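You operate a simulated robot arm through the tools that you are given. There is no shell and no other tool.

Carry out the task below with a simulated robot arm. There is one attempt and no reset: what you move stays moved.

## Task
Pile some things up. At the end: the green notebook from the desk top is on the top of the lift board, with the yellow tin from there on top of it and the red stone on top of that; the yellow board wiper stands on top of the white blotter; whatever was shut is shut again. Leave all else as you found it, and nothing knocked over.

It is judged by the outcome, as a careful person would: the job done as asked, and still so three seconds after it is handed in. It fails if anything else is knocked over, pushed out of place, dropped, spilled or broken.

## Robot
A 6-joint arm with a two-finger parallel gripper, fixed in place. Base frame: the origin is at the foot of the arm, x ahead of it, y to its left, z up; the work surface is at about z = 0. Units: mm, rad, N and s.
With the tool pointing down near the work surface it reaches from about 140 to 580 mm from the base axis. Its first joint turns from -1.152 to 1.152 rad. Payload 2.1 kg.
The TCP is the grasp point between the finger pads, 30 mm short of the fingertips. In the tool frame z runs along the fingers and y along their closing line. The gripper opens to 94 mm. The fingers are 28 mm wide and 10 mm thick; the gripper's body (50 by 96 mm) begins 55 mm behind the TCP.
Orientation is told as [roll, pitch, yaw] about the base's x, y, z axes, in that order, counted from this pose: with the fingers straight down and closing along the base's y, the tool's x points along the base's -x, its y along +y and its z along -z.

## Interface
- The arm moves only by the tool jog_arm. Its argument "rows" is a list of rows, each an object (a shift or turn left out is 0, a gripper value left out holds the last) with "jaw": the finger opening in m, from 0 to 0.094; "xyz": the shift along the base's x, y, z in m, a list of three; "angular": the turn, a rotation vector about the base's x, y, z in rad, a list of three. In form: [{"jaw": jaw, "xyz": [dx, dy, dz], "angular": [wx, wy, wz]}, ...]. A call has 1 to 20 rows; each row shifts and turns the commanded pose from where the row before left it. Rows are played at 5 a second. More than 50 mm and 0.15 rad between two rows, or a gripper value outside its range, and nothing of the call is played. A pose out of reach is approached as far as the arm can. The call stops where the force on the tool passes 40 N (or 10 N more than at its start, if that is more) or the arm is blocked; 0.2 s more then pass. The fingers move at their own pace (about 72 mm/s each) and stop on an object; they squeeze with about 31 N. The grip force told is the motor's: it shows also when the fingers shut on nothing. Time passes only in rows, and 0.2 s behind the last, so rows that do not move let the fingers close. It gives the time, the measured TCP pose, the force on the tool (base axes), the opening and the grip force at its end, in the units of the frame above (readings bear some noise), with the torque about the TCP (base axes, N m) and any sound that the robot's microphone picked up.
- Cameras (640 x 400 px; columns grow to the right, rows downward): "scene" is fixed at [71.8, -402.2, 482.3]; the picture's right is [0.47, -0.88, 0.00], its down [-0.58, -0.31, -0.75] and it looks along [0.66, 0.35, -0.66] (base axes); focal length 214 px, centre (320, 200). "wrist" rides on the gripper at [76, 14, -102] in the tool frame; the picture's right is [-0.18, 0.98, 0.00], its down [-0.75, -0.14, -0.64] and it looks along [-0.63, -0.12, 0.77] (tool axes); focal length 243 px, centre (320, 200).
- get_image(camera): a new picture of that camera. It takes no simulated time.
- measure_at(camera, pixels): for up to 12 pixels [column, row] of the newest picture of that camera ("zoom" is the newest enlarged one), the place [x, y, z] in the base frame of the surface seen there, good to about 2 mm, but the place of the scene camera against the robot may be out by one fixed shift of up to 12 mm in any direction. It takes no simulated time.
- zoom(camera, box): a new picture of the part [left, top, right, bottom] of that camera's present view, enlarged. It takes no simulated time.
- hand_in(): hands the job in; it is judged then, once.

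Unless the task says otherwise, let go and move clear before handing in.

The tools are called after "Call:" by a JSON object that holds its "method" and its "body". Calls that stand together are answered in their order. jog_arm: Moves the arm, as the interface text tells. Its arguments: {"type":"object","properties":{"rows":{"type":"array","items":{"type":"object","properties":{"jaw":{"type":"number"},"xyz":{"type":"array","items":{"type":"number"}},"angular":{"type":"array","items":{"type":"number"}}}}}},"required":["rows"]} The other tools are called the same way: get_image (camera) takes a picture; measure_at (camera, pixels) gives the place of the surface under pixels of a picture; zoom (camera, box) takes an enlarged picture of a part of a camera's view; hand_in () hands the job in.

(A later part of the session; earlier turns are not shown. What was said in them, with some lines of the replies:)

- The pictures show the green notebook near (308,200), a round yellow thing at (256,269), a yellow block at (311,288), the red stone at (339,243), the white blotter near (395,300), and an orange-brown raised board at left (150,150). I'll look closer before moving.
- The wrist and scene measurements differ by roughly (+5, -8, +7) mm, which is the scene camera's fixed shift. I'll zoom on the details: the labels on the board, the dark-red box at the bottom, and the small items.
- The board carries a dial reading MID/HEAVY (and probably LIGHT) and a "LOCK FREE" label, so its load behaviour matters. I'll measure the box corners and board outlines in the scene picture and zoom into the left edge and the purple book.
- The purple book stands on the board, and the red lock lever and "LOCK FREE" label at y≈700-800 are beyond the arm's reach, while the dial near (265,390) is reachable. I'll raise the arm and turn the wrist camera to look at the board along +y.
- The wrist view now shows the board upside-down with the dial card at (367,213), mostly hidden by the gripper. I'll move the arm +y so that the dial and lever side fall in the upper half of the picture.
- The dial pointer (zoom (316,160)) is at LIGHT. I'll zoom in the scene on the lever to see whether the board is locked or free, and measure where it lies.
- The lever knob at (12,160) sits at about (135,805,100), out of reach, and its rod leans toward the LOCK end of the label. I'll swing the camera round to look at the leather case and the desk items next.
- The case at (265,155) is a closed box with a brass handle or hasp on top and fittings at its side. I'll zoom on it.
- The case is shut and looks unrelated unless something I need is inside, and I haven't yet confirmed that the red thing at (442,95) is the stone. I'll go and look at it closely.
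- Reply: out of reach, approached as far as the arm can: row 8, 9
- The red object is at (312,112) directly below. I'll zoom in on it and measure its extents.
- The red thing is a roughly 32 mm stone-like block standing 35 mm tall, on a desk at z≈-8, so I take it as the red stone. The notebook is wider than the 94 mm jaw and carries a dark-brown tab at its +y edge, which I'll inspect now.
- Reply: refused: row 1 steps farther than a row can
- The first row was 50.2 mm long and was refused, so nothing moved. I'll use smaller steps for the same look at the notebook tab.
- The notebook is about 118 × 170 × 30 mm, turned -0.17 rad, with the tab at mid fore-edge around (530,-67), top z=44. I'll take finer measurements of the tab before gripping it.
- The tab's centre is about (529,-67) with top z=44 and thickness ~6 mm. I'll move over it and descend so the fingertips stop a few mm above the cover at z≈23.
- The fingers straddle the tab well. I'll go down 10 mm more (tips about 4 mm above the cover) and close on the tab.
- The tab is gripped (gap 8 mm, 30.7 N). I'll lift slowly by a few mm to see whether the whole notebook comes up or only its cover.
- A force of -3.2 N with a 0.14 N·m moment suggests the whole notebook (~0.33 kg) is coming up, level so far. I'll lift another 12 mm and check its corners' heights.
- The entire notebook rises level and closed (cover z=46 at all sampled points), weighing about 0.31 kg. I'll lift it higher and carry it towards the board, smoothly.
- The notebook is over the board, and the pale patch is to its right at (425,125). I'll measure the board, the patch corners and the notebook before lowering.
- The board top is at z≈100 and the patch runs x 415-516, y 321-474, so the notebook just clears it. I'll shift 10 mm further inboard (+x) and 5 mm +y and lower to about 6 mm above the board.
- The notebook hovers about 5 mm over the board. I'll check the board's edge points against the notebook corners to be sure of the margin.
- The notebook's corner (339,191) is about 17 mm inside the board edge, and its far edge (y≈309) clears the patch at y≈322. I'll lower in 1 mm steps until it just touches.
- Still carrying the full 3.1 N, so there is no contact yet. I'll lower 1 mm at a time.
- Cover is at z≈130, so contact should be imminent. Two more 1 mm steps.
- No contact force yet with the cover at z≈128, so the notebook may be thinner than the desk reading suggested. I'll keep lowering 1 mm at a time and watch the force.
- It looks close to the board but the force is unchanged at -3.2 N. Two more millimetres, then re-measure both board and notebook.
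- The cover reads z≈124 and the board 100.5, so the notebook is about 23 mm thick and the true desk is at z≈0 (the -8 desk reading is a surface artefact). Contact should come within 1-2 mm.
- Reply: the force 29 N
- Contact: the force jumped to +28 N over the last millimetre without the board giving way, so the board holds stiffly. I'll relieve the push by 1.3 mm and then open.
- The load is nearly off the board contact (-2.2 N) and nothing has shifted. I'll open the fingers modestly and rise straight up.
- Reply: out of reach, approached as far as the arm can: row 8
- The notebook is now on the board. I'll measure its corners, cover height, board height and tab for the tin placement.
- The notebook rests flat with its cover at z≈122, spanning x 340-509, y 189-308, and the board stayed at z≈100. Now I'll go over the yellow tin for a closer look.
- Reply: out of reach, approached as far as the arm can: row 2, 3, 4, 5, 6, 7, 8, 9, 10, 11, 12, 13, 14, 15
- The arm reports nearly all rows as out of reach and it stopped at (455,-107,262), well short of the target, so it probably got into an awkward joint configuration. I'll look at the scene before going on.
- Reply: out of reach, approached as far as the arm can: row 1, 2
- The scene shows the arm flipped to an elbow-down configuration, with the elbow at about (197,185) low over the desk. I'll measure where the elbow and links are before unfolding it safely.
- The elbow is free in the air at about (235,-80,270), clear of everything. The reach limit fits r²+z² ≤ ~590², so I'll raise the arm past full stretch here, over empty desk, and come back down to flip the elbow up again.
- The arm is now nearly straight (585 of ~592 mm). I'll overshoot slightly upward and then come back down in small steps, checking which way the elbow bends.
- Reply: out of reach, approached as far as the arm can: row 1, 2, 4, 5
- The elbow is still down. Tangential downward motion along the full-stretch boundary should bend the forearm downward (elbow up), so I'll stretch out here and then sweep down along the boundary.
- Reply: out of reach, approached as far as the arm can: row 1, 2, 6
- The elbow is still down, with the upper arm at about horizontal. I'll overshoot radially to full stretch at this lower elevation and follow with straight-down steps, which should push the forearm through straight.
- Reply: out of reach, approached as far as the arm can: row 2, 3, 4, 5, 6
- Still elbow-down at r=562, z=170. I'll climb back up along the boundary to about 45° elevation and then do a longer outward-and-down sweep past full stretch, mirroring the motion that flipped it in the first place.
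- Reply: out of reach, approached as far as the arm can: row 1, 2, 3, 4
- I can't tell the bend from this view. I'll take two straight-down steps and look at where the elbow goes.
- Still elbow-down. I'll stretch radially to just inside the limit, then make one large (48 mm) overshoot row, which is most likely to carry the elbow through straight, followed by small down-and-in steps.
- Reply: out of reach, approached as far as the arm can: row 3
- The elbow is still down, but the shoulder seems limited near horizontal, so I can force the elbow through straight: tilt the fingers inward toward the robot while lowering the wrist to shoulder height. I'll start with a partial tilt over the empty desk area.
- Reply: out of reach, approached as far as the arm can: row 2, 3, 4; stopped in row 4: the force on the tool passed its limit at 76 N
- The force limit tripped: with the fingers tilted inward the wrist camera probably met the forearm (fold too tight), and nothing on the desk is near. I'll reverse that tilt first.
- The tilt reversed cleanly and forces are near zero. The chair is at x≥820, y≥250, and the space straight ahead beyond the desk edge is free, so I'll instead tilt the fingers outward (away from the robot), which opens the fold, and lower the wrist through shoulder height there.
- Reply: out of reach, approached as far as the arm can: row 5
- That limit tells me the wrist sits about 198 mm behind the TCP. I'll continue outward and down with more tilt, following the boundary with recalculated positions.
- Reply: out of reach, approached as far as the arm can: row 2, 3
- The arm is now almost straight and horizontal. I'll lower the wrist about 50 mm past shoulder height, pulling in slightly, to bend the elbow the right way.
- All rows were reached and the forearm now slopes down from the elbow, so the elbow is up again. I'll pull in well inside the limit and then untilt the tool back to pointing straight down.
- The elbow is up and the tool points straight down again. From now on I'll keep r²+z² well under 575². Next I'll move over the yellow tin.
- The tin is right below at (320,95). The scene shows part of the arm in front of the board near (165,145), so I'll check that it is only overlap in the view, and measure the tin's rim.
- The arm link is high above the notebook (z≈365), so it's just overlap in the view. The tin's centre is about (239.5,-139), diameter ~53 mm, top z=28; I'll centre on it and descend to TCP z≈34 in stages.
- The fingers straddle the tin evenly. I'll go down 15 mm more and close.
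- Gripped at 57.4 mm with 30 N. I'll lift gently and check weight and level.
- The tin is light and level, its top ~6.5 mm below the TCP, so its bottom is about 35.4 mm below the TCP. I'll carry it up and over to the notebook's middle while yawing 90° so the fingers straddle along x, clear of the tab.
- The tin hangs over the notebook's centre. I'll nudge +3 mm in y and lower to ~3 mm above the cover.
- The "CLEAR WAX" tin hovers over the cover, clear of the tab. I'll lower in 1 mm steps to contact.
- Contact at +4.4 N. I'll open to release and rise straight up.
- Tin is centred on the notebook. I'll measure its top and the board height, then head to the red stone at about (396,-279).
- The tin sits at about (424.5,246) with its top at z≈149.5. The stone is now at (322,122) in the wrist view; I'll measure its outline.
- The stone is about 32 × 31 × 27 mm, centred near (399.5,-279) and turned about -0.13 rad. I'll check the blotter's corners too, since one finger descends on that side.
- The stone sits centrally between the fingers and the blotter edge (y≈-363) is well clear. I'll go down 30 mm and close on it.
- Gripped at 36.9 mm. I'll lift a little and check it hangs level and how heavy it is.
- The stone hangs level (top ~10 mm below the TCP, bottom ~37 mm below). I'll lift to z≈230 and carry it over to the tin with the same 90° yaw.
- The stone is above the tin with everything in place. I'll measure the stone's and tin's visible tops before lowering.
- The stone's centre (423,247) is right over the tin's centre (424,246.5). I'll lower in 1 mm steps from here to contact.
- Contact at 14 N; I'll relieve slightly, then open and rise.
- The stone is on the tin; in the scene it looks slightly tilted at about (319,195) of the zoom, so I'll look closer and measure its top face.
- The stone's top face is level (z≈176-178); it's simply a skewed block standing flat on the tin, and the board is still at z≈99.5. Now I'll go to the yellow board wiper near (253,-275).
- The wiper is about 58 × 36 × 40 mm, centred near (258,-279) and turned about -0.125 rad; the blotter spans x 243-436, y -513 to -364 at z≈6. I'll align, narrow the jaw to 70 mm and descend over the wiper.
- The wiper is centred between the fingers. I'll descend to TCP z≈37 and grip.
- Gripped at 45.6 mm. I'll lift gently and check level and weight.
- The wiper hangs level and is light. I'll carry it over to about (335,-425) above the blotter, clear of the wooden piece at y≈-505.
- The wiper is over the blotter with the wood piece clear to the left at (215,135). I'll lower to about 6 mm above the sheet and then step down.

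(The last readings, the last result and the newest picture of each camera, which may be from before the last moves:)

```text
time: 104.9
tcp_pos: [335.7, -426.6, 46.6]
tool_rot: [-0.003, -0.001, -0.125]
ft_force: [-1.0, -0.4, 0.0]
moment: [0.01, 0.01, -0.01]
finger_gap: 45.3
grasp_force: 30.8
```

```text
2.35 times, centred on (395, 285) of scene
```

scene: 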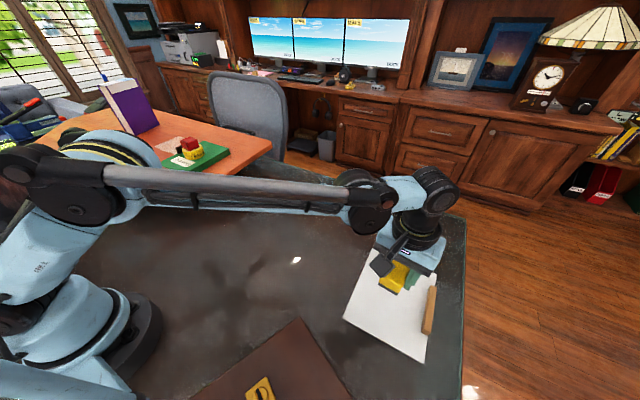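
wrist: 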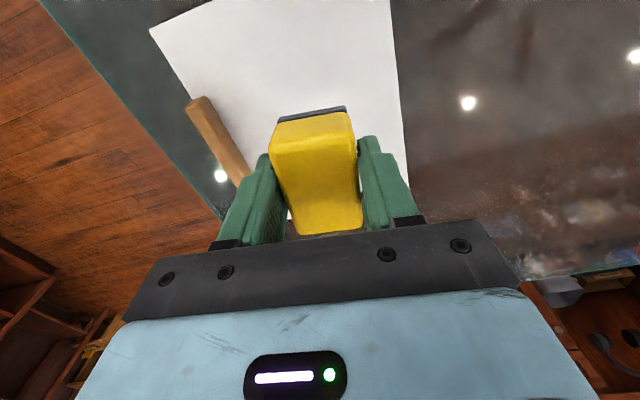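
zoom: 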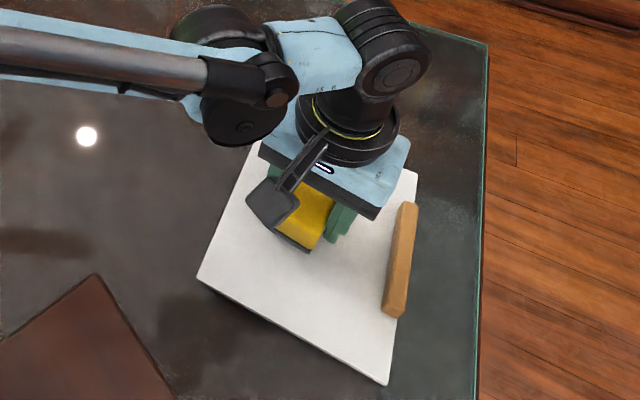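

Call:
{"method": "jog_arm", "body": {"rows": [{"xyz": [0, 0, -0.001]}, {"xyz": [0, 0, -0.001]}, {}]}}

Call:
{"method": "jog_arm", "body": {"rows": [{"xyz": [0, 0, -0.001]}, {}]}}

```text
time: 105.7
tcp_pos: [335.1, -424.5, 43.7]
tool_rot: [-0.002, -0.001, -0.127]
ft_force: [0.6, -0.7, -0.6]
moment: [-0.04, 0.0, 0.04]
finger_gap: 45.4
grasp_force: 30.6
```

```text
time: 106.3
tcp_pos: [336.1, -426.7, 43.3]
tool_rot: [-0.001, -0.002, -0.128]
ft_force: [-0.4, 0.6, 2.1]
moment: [0.0, 0.02, 0.0]
finger_gap: 45.9
grasp_force: 30.8
```

First contact at +2 N. A further 0.4 mm to seat it, then open and rise straight up.

Call:
{"method": "jog_arm", "body": {"rows": [{"xyz": [0, 0, -0.0004]}, {}, {"jaw": 0.065}, {}, {}, {"xyz": [0, 0, 0.015]}, {"xyz": [0, 0, 0.03]}, {"xyz": [0, 0, 0.03]}, {"xyz": [-0.01, 0.01, 0.03]}, {}]}}

Call:
{"method": "get_image", "body": {"camera": "wrist"}}

Call:
{"method": "get_image", "body": {"camera": "scene"}}

```text
time: 108.5
tcp_pos: [325.3, -416.2, 146.6]
tool_rot: [-0.002, -0.002, -0.127]
ft_force: [0.1, -0.5, 0.0]
moment: [0.02, 0.01, -0.01]
finger_gap: 64.9
grasp_force: 0.1
```

```text
taken
```

wrist: 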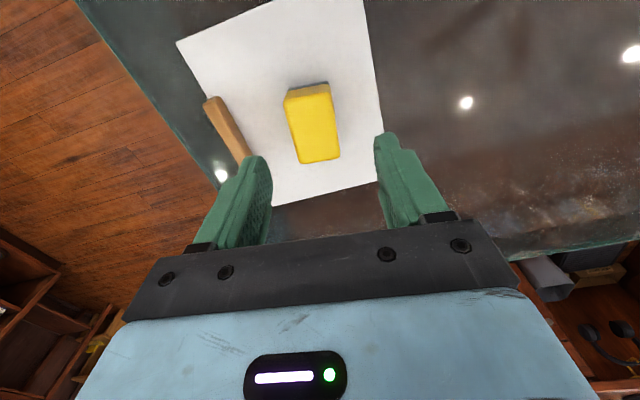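

```text
taken
```

scene: 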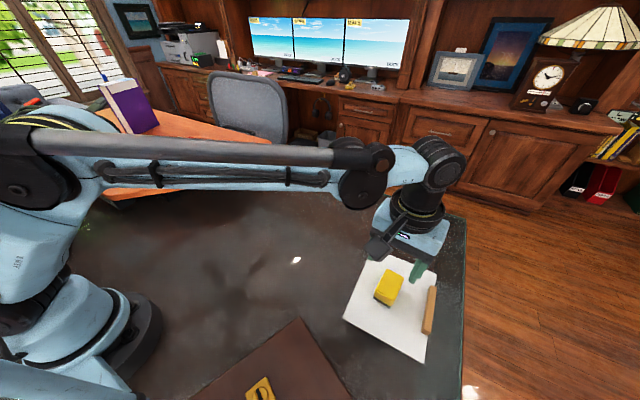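

The wiper stands on the blotter at (312,120). I'll move clear to a neutral place near the starting pose and check everything.

Call:
{"method": "jog_arm", "body": {"rows": [{"xyz": [-0.005, 0.02, 0.03]}, {"xyz": [0, 0.035, 0.03]}, {"xyz": [0, 0.035, 0.03]}, {"xyz": [0, 0.035, 0.03]}, {"xyz": [0, 0.035, 0.03]}, {"xyz": [0.0, 0.035, 0.02], "angular": [0, 0, 0.06]}, {"xyz": [0.005, 0.035, 0.01], "angular": [0, 0, 0.067]}, {"xyz": [0.005, 0.035, 0]}, {"xyz": [0.005, 0.035, 0]}, {"xyz": [0.005, 0.03, 0]}, {}]}}

Call:
{"method": "get_image", "body": {"camera": "wrist"}}

Call:
{"method": "get_image", "body": {"camera": "scene"}}

```text
time: 110.9
tcp_pos: [340.6, -85.6, 326.2]
tool_rot: [-0.001, -0.002, -0.001]
ft_force: [-0.3, -0.2, 1.0]
moment: [0.01, -0.02, 0.01]
finger_gap: 65.0
grasp_force: 0.2
```

```text
taken
```

wrist: 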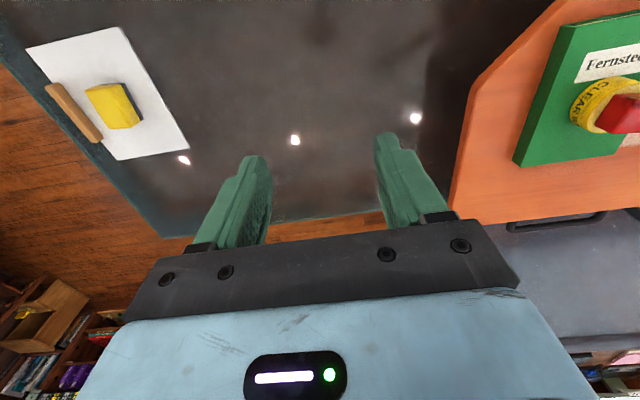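

```text
taken
```

scene: 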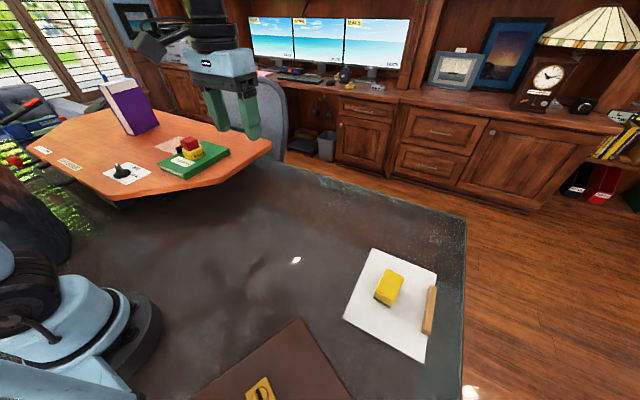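

The pile and the wiper look right and the other items appear unmoved compared with the first picture. I'll zoom for a last check of the pile, the wiper, and the board's height.

Call:
{"method": "zoom", "body": {"camera": "scene", "box": [20, 70, 290, 220]}}

Call:
{"method": "zoom", "body": {"camera": "scene", "box": [330, 230, 460, 370]}}

Call:
{"method": "zoom", "body": {"camera": "scene", "box": [160, 120, 240, 190]}}

Call:
{"method": "measure_at", "body": {"camera": "scene", "pixels": [[190, 142], [195, 152], [215, 155], [130, 150], [100, 140], [388, 285], [395, 320], [428, 310], [125, 95], [137, 120], [299, 326], [123, 170]]}}

```text
2.37 times, centred on (155, 145) of scene
```

zoom: 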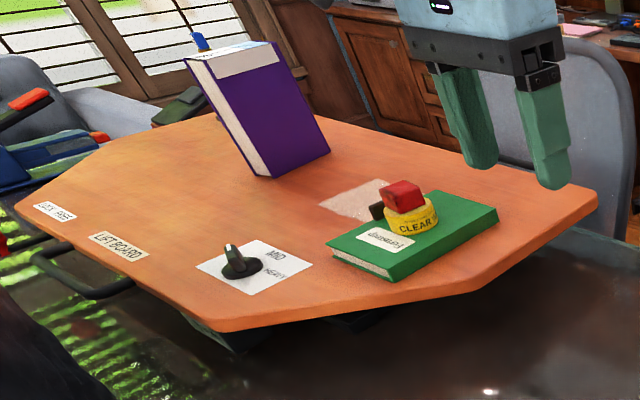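

```text
2.86 times, centred on (395, 300) of scene
```

zoom: 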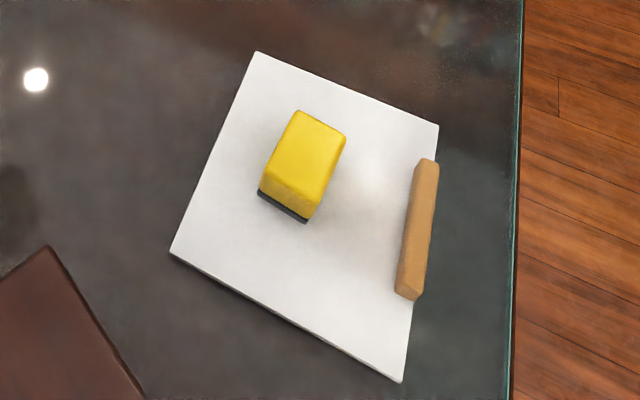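

```text
5.71 times, centred on (200, 155) of scene
```

zoom: 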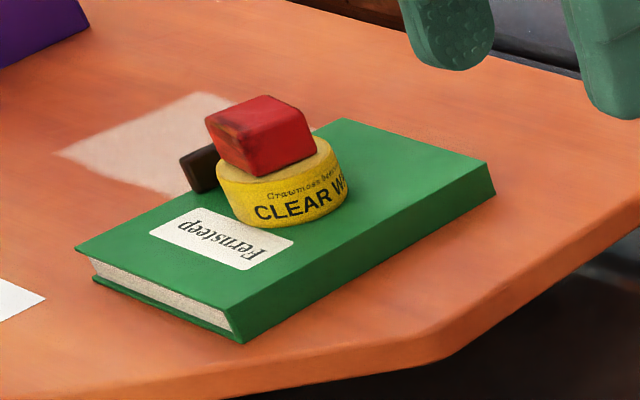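

```text
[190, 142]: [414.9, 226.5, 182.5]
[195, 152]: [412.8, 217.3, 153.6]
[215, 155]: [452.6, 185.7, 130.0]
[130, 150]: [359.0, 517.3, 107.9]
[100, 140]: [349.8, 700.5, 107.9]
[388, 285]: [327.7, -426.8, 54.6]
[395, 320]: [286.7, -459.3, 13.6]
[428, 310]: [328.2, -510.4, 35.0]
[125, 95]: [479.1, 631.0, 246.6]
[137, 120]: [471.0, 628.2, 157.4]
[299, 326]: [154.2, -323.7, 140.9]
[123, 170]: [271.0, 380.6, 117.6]
```

All readings match the starting ones (board 107.9 vs 108 in the scene frame, purple book, wood piece, case and dial unchanged). I'll wait a few seconds to be sure nothing creeps.

Call:
{"method": "jog_arm", "body": {"rows": [{}, {}, {}, {}, {}, {}, {}, {}, {}, {}, {}, {}, {}, {}, {}, {}, {}, {}, {}, {}]}}

Call:
{"method": "get_image", "body": {"camera": "scene"}}

Call:
{"method": "measure_at", "body": {"camera": "scene", "pixels": [[190, 142], [195, 152], [215, 155], [130, 150], [100, 140], [388, 285]]}}

```text
time: 115.1
tcp_pos: [339.7, -86.1, 327.9]
tool_rot: [-0.001, -0.002, 0.001]
ft_force: [0.7, -0.1, 0.8]
moment: [0.01, -0.02, 0.02]
finger_gap: 65.0
grasp_force: 0.0
```

```text
taken
```

scene: 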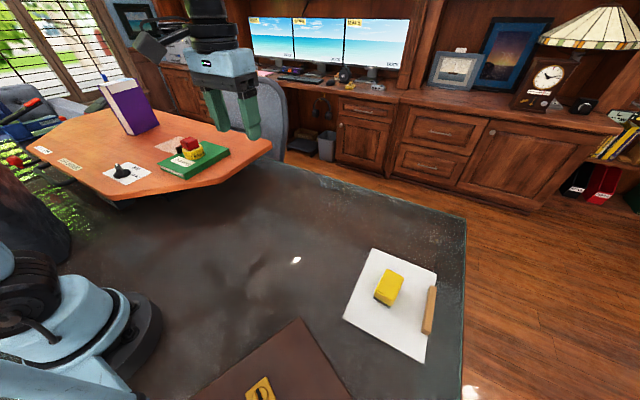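

```text
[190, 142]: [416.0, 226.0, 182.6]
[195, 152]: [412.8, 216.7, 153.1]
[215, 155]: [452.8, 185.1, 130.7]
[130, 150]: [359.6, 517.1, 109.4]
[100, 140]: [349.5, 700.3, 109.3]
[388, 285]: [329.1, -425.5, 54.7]
```

After four seconds nothing has moved: the pile at (190,142) to (215,155) and the wiper at (388,285) give the same readings, and the arm is clear of both. I'm handing in.

Call:
{"method": "hand_in", "body": {}}

```text
The job is handed in.
```

The last pictures show the job done as asked, and I've handed it in. Four seconds of waiting before that showed no movement.

- **Pile:** the green notebook lies flat and closed on the lift board. The yellow "CLEAR WAX" tin is centred on it, and the red stone stands level on the tin.
- **Wiper:** the yellow board wiper stands felt side down on the white blotter, clear of the wooden piece at its edge.
- **Everything else:** I opened nothing, so the leather case is still shut. The purple book, the case, the wooden piece and the dial (still at LIGHT) are where they were. The lift board did not sink under the pile.

- **Arm trouble:** partway through, I drove the arm past its reach and its elbow flipped downward. While I worked it back over the empty part of the desk, the force limit tripped once at 76 N. That was most likely the wrist camera touching the arm's own forearm. Nothing on the desk was touched.
- **Assumption:** I took the small red block on the desk to be the red stone. It was the only red thing there, and I did not look inside the case.
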